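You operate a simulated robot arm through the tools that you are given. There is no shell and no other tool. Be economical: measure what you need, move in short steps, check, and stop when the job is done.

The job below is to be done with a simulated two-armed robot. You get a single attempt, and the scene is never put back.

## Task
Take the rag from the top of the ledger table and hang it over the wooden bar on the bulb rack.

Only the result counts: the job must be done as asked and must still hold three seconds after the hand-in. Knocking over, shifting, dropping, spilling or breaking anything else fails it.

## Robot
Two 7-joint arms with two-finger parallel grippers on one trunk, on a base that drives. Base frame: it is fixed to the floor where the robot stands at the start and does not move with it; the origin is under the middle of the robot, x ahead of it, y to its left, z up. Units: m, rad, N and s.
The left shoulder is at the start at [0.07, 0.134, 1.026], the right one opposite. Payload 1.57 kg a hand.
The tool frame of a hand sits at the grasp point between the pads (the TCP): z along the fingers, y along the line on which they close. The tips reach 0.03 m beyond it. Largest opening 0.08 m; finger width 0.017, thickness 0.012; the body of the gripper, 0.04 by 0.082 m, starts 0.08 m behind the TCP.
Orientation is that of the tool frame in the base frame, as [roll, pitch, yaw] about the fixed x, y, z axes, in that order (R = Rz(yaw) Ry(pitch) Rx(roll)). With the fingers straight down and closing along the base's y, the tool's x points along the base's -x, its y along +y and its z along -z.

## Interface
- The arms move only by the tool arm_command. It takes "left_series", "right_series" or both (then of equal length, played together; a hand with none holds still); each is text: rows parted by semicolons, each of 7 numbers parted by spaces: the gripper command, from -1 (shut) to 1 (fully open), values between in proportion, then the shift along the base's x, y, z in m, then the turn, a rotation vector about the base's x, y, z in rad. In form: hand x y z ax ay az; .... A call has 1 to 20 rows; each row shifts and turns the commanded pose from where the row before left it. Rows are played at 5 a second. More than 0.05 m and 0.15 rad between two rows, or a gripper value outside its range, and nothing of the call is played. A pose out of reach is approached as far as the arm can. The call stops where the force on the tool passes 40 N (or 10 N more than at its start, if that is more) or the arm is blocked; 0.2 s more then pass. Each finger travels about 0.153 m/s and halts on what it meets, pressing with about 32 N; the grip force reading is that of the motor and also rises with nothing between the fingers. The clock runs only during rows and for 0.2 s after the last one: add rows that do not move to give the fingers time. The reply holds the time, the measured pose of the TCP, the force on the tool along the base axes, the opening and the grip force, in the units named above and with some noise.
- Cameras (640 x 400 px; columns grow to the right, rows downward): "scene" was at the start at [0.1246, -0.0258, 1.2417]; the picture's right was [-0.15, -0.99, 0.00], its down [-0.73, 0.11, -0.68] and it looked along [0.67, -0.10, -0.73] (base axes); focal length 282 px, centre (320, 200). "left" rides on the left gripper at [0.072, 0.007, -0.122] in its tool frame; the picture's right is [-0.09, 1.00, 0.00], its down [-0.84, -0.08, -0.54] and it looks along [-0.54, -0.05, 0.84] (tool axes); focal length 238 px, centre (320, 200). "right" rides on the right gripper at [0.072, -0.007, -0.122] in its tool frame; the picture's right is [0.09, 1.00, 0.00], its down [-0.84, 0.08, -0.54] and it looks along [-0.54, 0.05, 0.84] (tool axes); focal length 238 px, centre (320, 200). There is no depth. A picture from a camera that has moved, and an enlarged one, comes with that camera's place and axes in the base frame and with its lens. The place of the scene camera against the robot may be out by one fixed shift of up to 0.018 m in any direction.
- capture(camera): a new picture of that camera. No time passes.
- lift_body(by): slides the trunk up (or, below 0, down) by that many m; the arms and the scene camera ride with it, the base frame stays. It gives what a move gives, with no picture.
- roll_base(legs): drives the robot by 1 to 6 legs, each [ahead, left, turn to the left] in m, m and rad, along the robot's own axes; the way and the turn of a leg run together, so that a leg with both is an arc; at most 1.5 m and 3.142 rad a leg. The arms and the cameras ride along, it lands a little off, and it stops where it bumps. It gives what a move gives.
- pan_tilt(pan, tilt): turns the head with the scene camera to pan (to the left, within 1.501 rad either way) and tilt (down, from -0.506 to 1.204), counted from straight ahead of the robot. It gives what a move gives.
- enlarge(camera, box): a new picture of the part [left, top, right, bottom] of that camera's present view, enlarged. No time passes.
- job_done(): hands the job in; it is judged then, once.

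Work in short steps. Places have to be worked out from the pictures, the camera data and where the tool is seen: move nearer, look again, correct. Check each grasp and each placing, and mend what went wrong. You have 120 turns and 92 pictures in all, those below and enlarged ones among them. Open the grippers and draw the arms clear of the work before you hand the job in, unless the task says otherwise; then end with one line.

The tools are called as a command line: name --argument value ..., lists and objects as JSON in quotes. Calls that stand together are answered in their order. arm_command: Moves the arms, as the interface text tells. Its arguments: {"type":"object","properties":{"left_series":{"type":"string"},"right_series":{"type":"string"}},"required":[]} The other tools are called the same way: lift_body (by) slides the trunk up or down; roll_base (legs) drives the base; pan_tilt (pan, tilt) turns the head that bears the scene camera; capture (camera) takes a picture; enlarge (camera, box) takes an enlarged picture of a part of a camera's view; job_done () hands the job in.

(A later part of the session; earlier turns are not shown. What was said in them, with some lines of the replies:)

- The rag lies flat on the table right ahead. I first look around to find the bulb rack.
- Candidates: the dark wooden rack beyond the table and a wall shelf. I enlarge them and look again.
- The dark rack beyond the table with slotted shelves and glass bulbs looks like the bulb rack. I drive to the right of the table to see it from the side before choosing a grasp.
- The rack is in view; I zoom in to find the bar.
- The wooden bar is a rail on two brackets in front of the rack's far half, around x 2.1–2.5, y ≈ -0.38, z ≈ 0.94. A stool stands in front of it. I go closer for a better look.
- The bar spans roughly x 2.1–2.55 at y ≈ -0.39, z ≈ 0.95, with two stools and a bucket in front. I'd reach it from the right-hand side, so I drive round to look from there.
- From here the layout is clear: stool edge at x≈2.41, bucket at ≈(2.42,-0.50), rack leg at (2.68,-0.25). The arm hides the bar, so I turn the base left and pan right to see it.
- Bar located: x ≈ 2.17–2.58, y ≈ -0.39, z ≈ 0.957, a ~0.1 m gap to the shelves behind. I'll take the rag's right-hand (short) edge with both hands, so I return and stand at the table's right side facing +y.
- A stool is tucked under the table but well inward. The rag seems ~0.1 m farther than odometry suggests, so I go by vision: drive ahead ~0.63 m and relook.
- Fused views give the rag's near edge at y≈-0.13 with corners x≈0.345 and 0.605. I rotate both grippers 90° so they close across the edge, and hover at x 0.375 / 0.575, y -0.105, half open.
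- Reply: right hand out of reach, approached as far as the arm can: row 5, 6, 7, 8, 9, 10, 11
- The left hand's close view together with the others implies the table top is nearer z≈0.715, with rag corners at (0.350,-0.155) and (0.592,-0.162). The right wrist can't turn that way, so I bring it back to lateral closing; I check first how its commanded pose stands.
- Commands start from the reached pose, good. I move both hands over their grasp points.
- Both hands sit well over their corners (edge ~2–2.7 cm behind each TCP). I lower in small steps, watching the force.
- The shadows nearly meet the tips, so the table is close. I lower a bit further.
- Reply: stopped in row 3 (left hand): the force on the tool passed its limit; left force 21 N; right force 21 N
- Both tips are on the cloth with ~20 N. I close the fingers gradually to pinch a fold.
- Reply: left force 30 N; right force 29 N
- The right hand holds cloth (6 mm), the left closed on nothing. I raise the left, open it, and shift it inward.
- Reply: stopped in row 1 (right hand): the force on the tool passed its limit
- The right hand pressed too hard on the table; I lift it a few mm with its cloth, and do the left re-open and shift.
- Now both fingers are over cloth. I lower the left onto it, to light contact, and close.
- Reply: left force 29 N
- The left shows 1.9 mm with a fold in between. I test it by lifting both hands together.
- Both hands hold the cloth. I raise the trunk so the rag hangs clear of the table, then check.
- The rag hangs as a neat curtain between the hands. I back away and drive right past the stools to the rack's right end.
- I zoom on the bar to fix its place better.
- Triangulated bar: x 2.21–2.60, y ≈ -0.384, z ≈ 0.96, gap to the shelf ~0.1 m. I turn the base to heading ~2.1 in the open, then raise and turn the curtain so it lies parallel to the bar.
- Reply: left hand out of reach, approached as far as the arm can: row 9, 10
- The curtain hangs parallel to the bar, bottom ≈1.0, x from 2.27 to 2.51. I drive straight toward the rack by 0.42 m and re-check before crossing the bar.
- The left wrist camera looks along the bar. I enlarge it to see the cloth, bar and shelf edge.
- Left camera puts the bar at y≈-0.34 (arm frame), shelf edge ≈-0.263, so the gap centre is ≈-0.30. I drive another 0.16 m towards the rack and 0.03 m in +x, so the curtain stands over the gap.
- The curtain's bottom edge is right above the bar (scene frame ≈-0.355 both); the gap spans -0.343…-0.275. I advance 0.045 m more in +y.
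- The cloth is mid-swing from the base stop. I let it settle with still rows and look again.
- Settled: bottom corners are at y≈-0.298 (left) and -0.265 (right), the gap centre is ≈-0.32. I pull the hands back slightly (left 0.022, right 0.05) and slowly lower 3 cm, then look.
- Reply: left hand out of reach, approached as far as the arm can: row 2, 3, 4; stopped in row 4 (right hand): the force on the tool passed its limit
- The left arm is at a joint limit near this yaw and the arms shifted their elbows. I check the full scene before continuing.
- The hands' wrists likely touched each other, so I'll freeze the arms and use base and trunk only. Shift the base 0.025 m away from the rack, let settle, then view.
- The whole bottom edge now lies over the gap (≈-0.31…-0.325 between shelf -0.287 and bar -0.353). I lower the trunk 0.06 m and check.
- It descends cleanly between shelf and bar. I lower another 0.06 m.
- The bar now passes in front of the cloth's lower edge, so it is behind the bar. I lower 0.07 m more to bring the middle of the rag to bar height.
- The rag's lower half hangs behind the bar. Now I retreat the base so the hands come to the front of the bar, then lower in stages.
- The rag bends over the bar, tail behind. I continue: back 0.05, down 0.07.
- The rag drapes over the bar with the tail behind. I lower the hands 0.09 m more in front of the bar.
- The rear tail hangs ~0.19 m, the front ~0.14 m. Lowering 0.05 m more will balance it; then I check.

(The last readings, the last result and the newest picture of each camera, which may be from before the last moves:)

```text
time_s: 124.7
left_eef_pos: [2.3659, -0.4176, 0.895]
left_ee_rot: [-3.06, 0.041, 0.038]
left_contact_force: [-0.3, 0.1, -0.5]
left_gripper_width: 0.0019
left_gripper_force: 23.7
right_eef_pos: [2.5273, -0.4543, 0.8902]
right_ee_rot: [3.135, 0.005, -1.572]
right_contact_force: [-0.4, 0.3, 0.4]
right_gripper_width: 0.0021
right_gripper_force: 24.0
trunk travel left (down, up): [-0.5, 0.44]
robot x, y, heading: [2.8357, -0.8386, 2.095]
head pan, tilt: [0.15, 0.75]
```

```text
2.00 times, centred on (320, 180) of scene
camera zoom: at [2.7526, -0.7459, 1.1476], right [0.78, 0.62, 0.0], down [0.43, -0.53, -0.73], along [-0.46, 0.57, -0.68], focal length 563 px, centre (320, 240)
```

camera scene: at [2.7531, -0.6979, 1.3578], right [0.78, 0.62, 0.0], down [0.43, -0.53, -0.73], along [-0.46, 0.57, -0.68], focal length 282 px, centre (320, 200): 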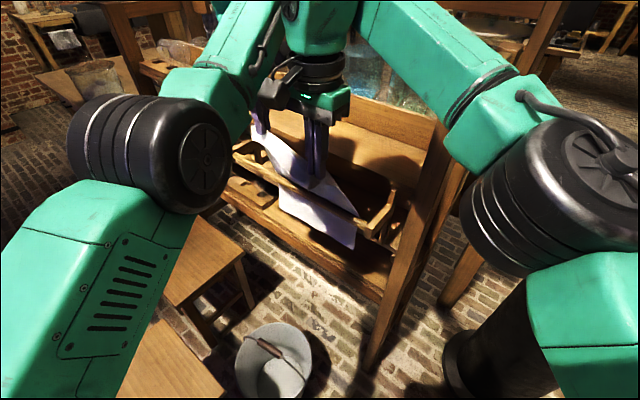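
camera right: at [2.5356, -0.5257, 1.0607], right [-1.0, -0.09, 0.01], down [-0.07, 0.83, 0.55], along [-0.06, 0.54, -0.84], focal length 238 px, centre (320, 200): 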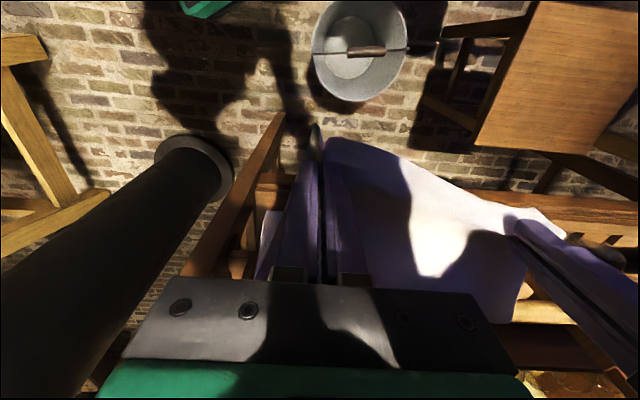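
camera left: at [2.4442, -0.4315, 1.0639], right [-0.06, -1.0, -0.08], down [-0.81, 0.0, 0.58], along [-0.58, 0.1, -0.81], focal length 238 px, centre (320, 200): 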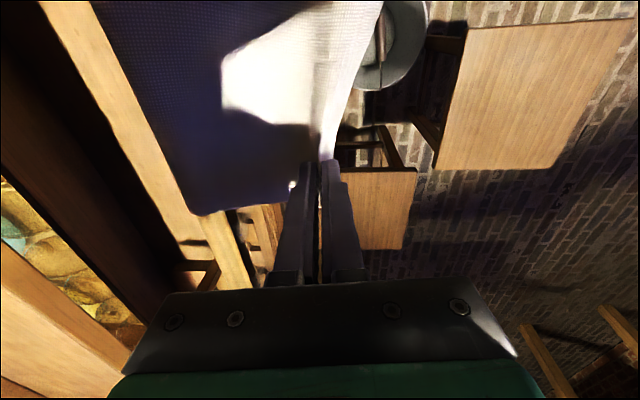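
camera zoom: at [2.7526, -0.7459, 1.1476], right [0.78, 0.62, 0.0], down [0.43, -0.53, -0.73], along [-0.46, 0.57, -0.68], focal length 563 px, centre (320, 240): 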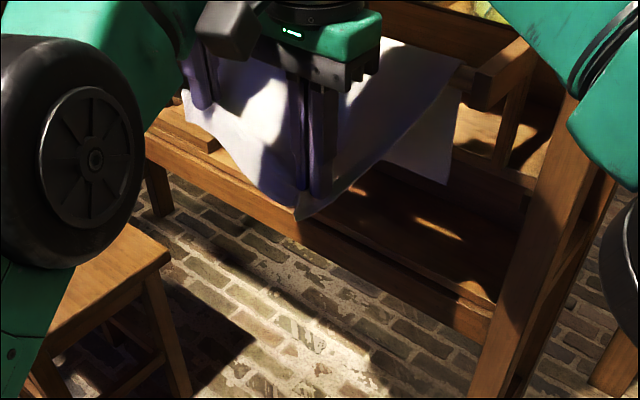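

Balanced drape. I release both hands with a moderate opening and let the cloth settle.

arm_command --left_series "-0.3 0 0 0 0 0 0;0 0 0 0 0 0 0;0 0 0 0 0 0 0;0 0 0 0 0 0 0;0 0 0 0 0 0 0;0 0 0 0 0 0 0" --right_series "-0.3 0 0 0 0 0 0;0 0 0 0 0 0 0;0 0 0 0 0 0 0;0 0 0 0 0 0 0;0 0 0 0 0 0 0;0 0 0 0 0 0 0"

enlarge --camera "scene" --box '[200, 80, 440, 280]'

capture --camera "left"

capture --camera "right"

```text
time_s: 126.0
left_eef_pos: [2.3654, -0.4173, 0.8948]
left_ee_rot: [-3.062, 0.041, 0.036]
left_contact_force: [0.1, -0.1, 0.7]
left_gripper_width: 0.0402
left_gripper_force: 0.0
right_eef_pos: [2.529, -0.4531, 0.8889]
right_ee_rot: [3.134, 0.006, -1.572]
right_contact_force: [0.4, -0.4, 0.6]
right_gripper_width: 0.0396
right_gripper_force: 0.1
trunk travel left (down, up): [-0.5, 0.44]
robot x, y, heading: [2.8291, -0.8428, 2.095]
head pan, tilt: [0.15, 0.75]
```

```text
2.00 times, centred on (320, 180) of scene
camera zoom: at [2.7525, -0.7457, 1.1476], right [0.78, 0.62, 0.0], down [0.43, -0.53, -0.73], along [-0.46, 0.57, -0.68], focal length 563 px, centre (320, 240)
```

zoom: 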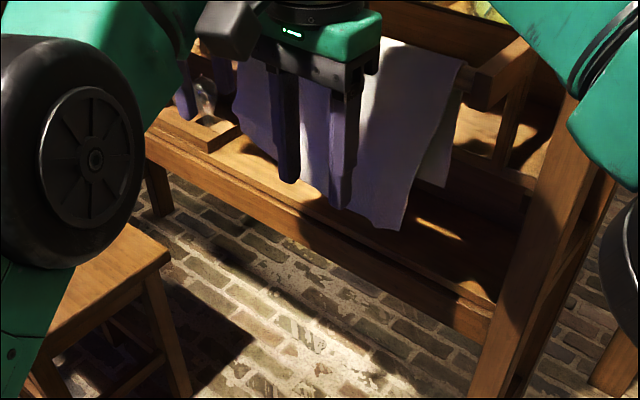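

```text
23 pictures are left
camera left: at [2.444, -0.4313, 1.0137], right [-0.06, -1.0, -0.08], down [-0.81, 0.0, 0.58], along [-0.58, 0.1, -0.81], focal length 238 px, centre (320, 200)
```

left: 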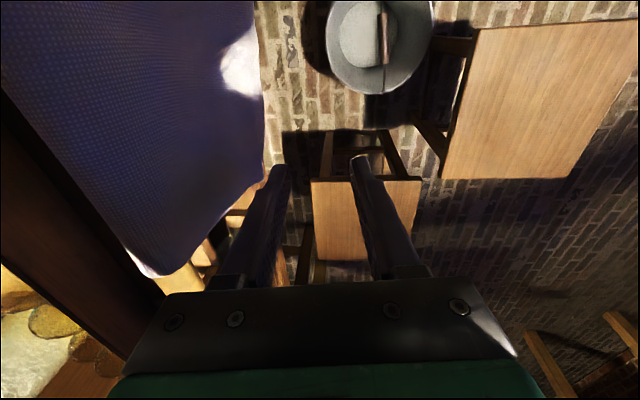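

```text
22 pictures are left
camera right: at [2.5355, -0.5255, 1.0105], right [-1.0, -0.09, 0.01], down [-0.07, 0.83, 0.55], along [-0.06, 0.54, -0.84], focal length 238 px, centre (320, 200)
```

right: 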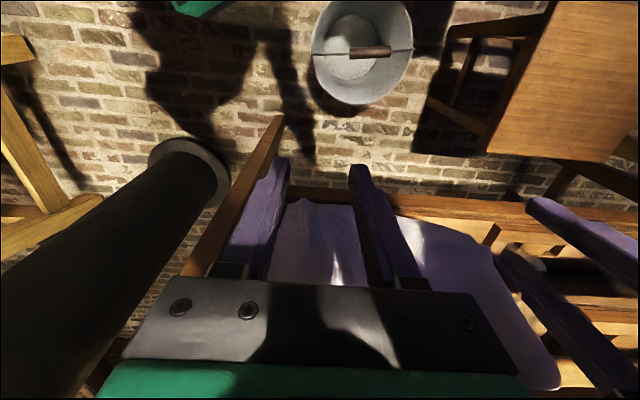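

The rag hangs free over the bar and both hands are in front of it. I retreat the base straight away from the rack and check.

roll_base --legs '[[-0.302, 0.177, 0]]'

lift_body --by 0.3

capture --camera "scene"

capture --camera "right"

```text
time_s: 128.3
left_eef_pos: [2.3688, -0.7655, 0.8954]
left_ee_rot: [-3.062, 0.043, 0.03]
left_contact_force: [-0.2, 0.0, -0.2]
left_gripper_width: 0.0403
left_gripper_force: 0.0
right_eef_pos: [2.5291, -0.8033, 0.8898]
right_ee_rot: [3.135, 0.005, -1.577]
right_contact_force: [0.3, 0.1, 0.4]
right_gripper_width: 0.0402
right_gripper_force: 0.1
trunk travel left (down, up): [-0.5, 0.44]
robot x, y, heading: [2.8361, -1.1908, 2.088]
head pan, tilt: [0.15, 0.75]
```

```text
time_s: 131.3
left_eef_pos: [2.3677, -0.7665, 1.1951]
left_ee_rot: [-3.063, 0.041, 0.03]
left_contact_force: [-0.2, 0.5, 1.2]
left_gripper_width: 0.0399
left_gripper_force: 0.0
right_eef_pos: [2.5298, -0.8025, 1.1894]
right_ee_rot: [3.133, 0.006, -1.579]
right_contact_force: [-0.5, 0.1, 0.7]
right_gripper_width: 0.0399
right_gripper_force: 0.2
trunk travel left (down, up): [-0.8, 0.14]
robot x, y, heading: [2.8306, -1.1967, 2.084]
head pan, tilt: [0.15, 0.75]
```

```text
21 pictures are left
camera scene: at [2.7517, -1.0971, 1.4476], right [0.79, 0.62, 0.0], down [0.42, -0.54, -0.73], along [-0.45, 0.57, -0.68], focal length 282 px, centre (320, 200)
```

scene: 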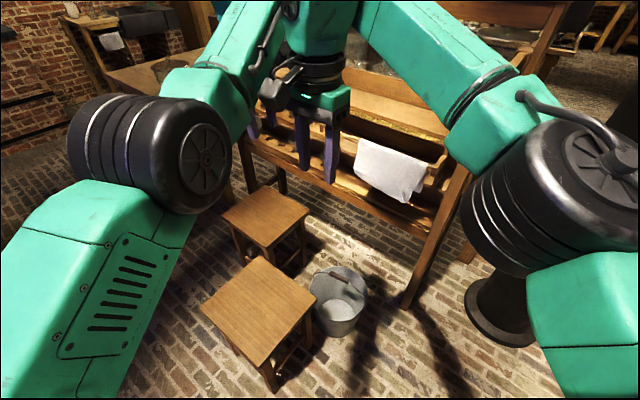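

```text
20 pictures are left
camera right: at [2.5363, -0.8751, 1.3105], right [-1.0, -0.09, 0.01], down [-0.07, 0.83, 0.55], along [-0.05, 0.54, -0.84], focal length 238 px, centre (320, 200)
```

right: 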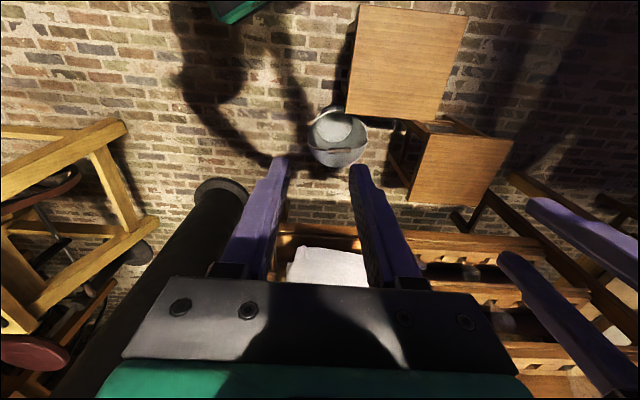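

I zoom to confirm the drape before handing in.

enlarge --camera "scene" --box '[320, 100, 480, 230]'

```text
3.08 times, centred on (400, 165) of scene
camera zoom: at [2.7517, -1.0971, 1.4476], right [0.79, 0.62, 0.0], down [0.42, -0.54, -0.73], along [-0.45, 0.57, -0.68], focal length 866 px, centre (74, 308)
```

zoom: 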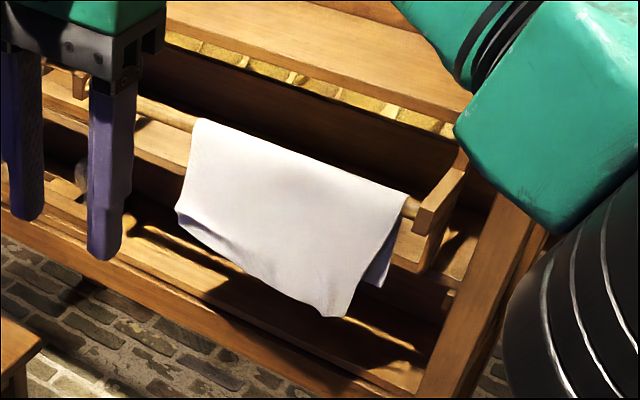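

The rag hangs neatly over the bar, with cloth on both sides. I open the grippers fully, then hand in.

arm_command --left_series "1 0 0 0 0 0 0;1 0 0 0 0 0 0;1 0 0 0 0 0 0" --right_series "1 0 0 0 0 0 0;1 0 0 0 0 0 0;1 0 0 0 0 0 0"

job_done

```text
time_s: 132.1
left_eef_pos: [2.3671, -0.7648, 1.1951]
left_ee_rot: [-3.063, 0.041, 0.03]
left_contact_force: [-0.2, 0.1, 0.3]
left_gripper_width: 0.0798
left_gripper_force: 0.1
right_eef_pos: [2.5292, -0.8019, 1.1888]
right_ee_rot: [3.134, 0.004, -1.576]
right_contact_force: [-0.8, -0.2, 0.0]
right_gripper_width: 0.0801
right_gripper_force: 0.0
trunk travel left (down, up): [-0.8, 0.14]
robot x, y, heading: [2.8309, -1.1936, 2.088]
head pan, tilt: [0.15, 0.75]
```

```text
The job is handed in.
```

The rag from the ledger table now hangs over the wooden bar of the bulb rack with cloth on both sides; I saw nothing else disturbed, and both grippers are open and clear of the rack.
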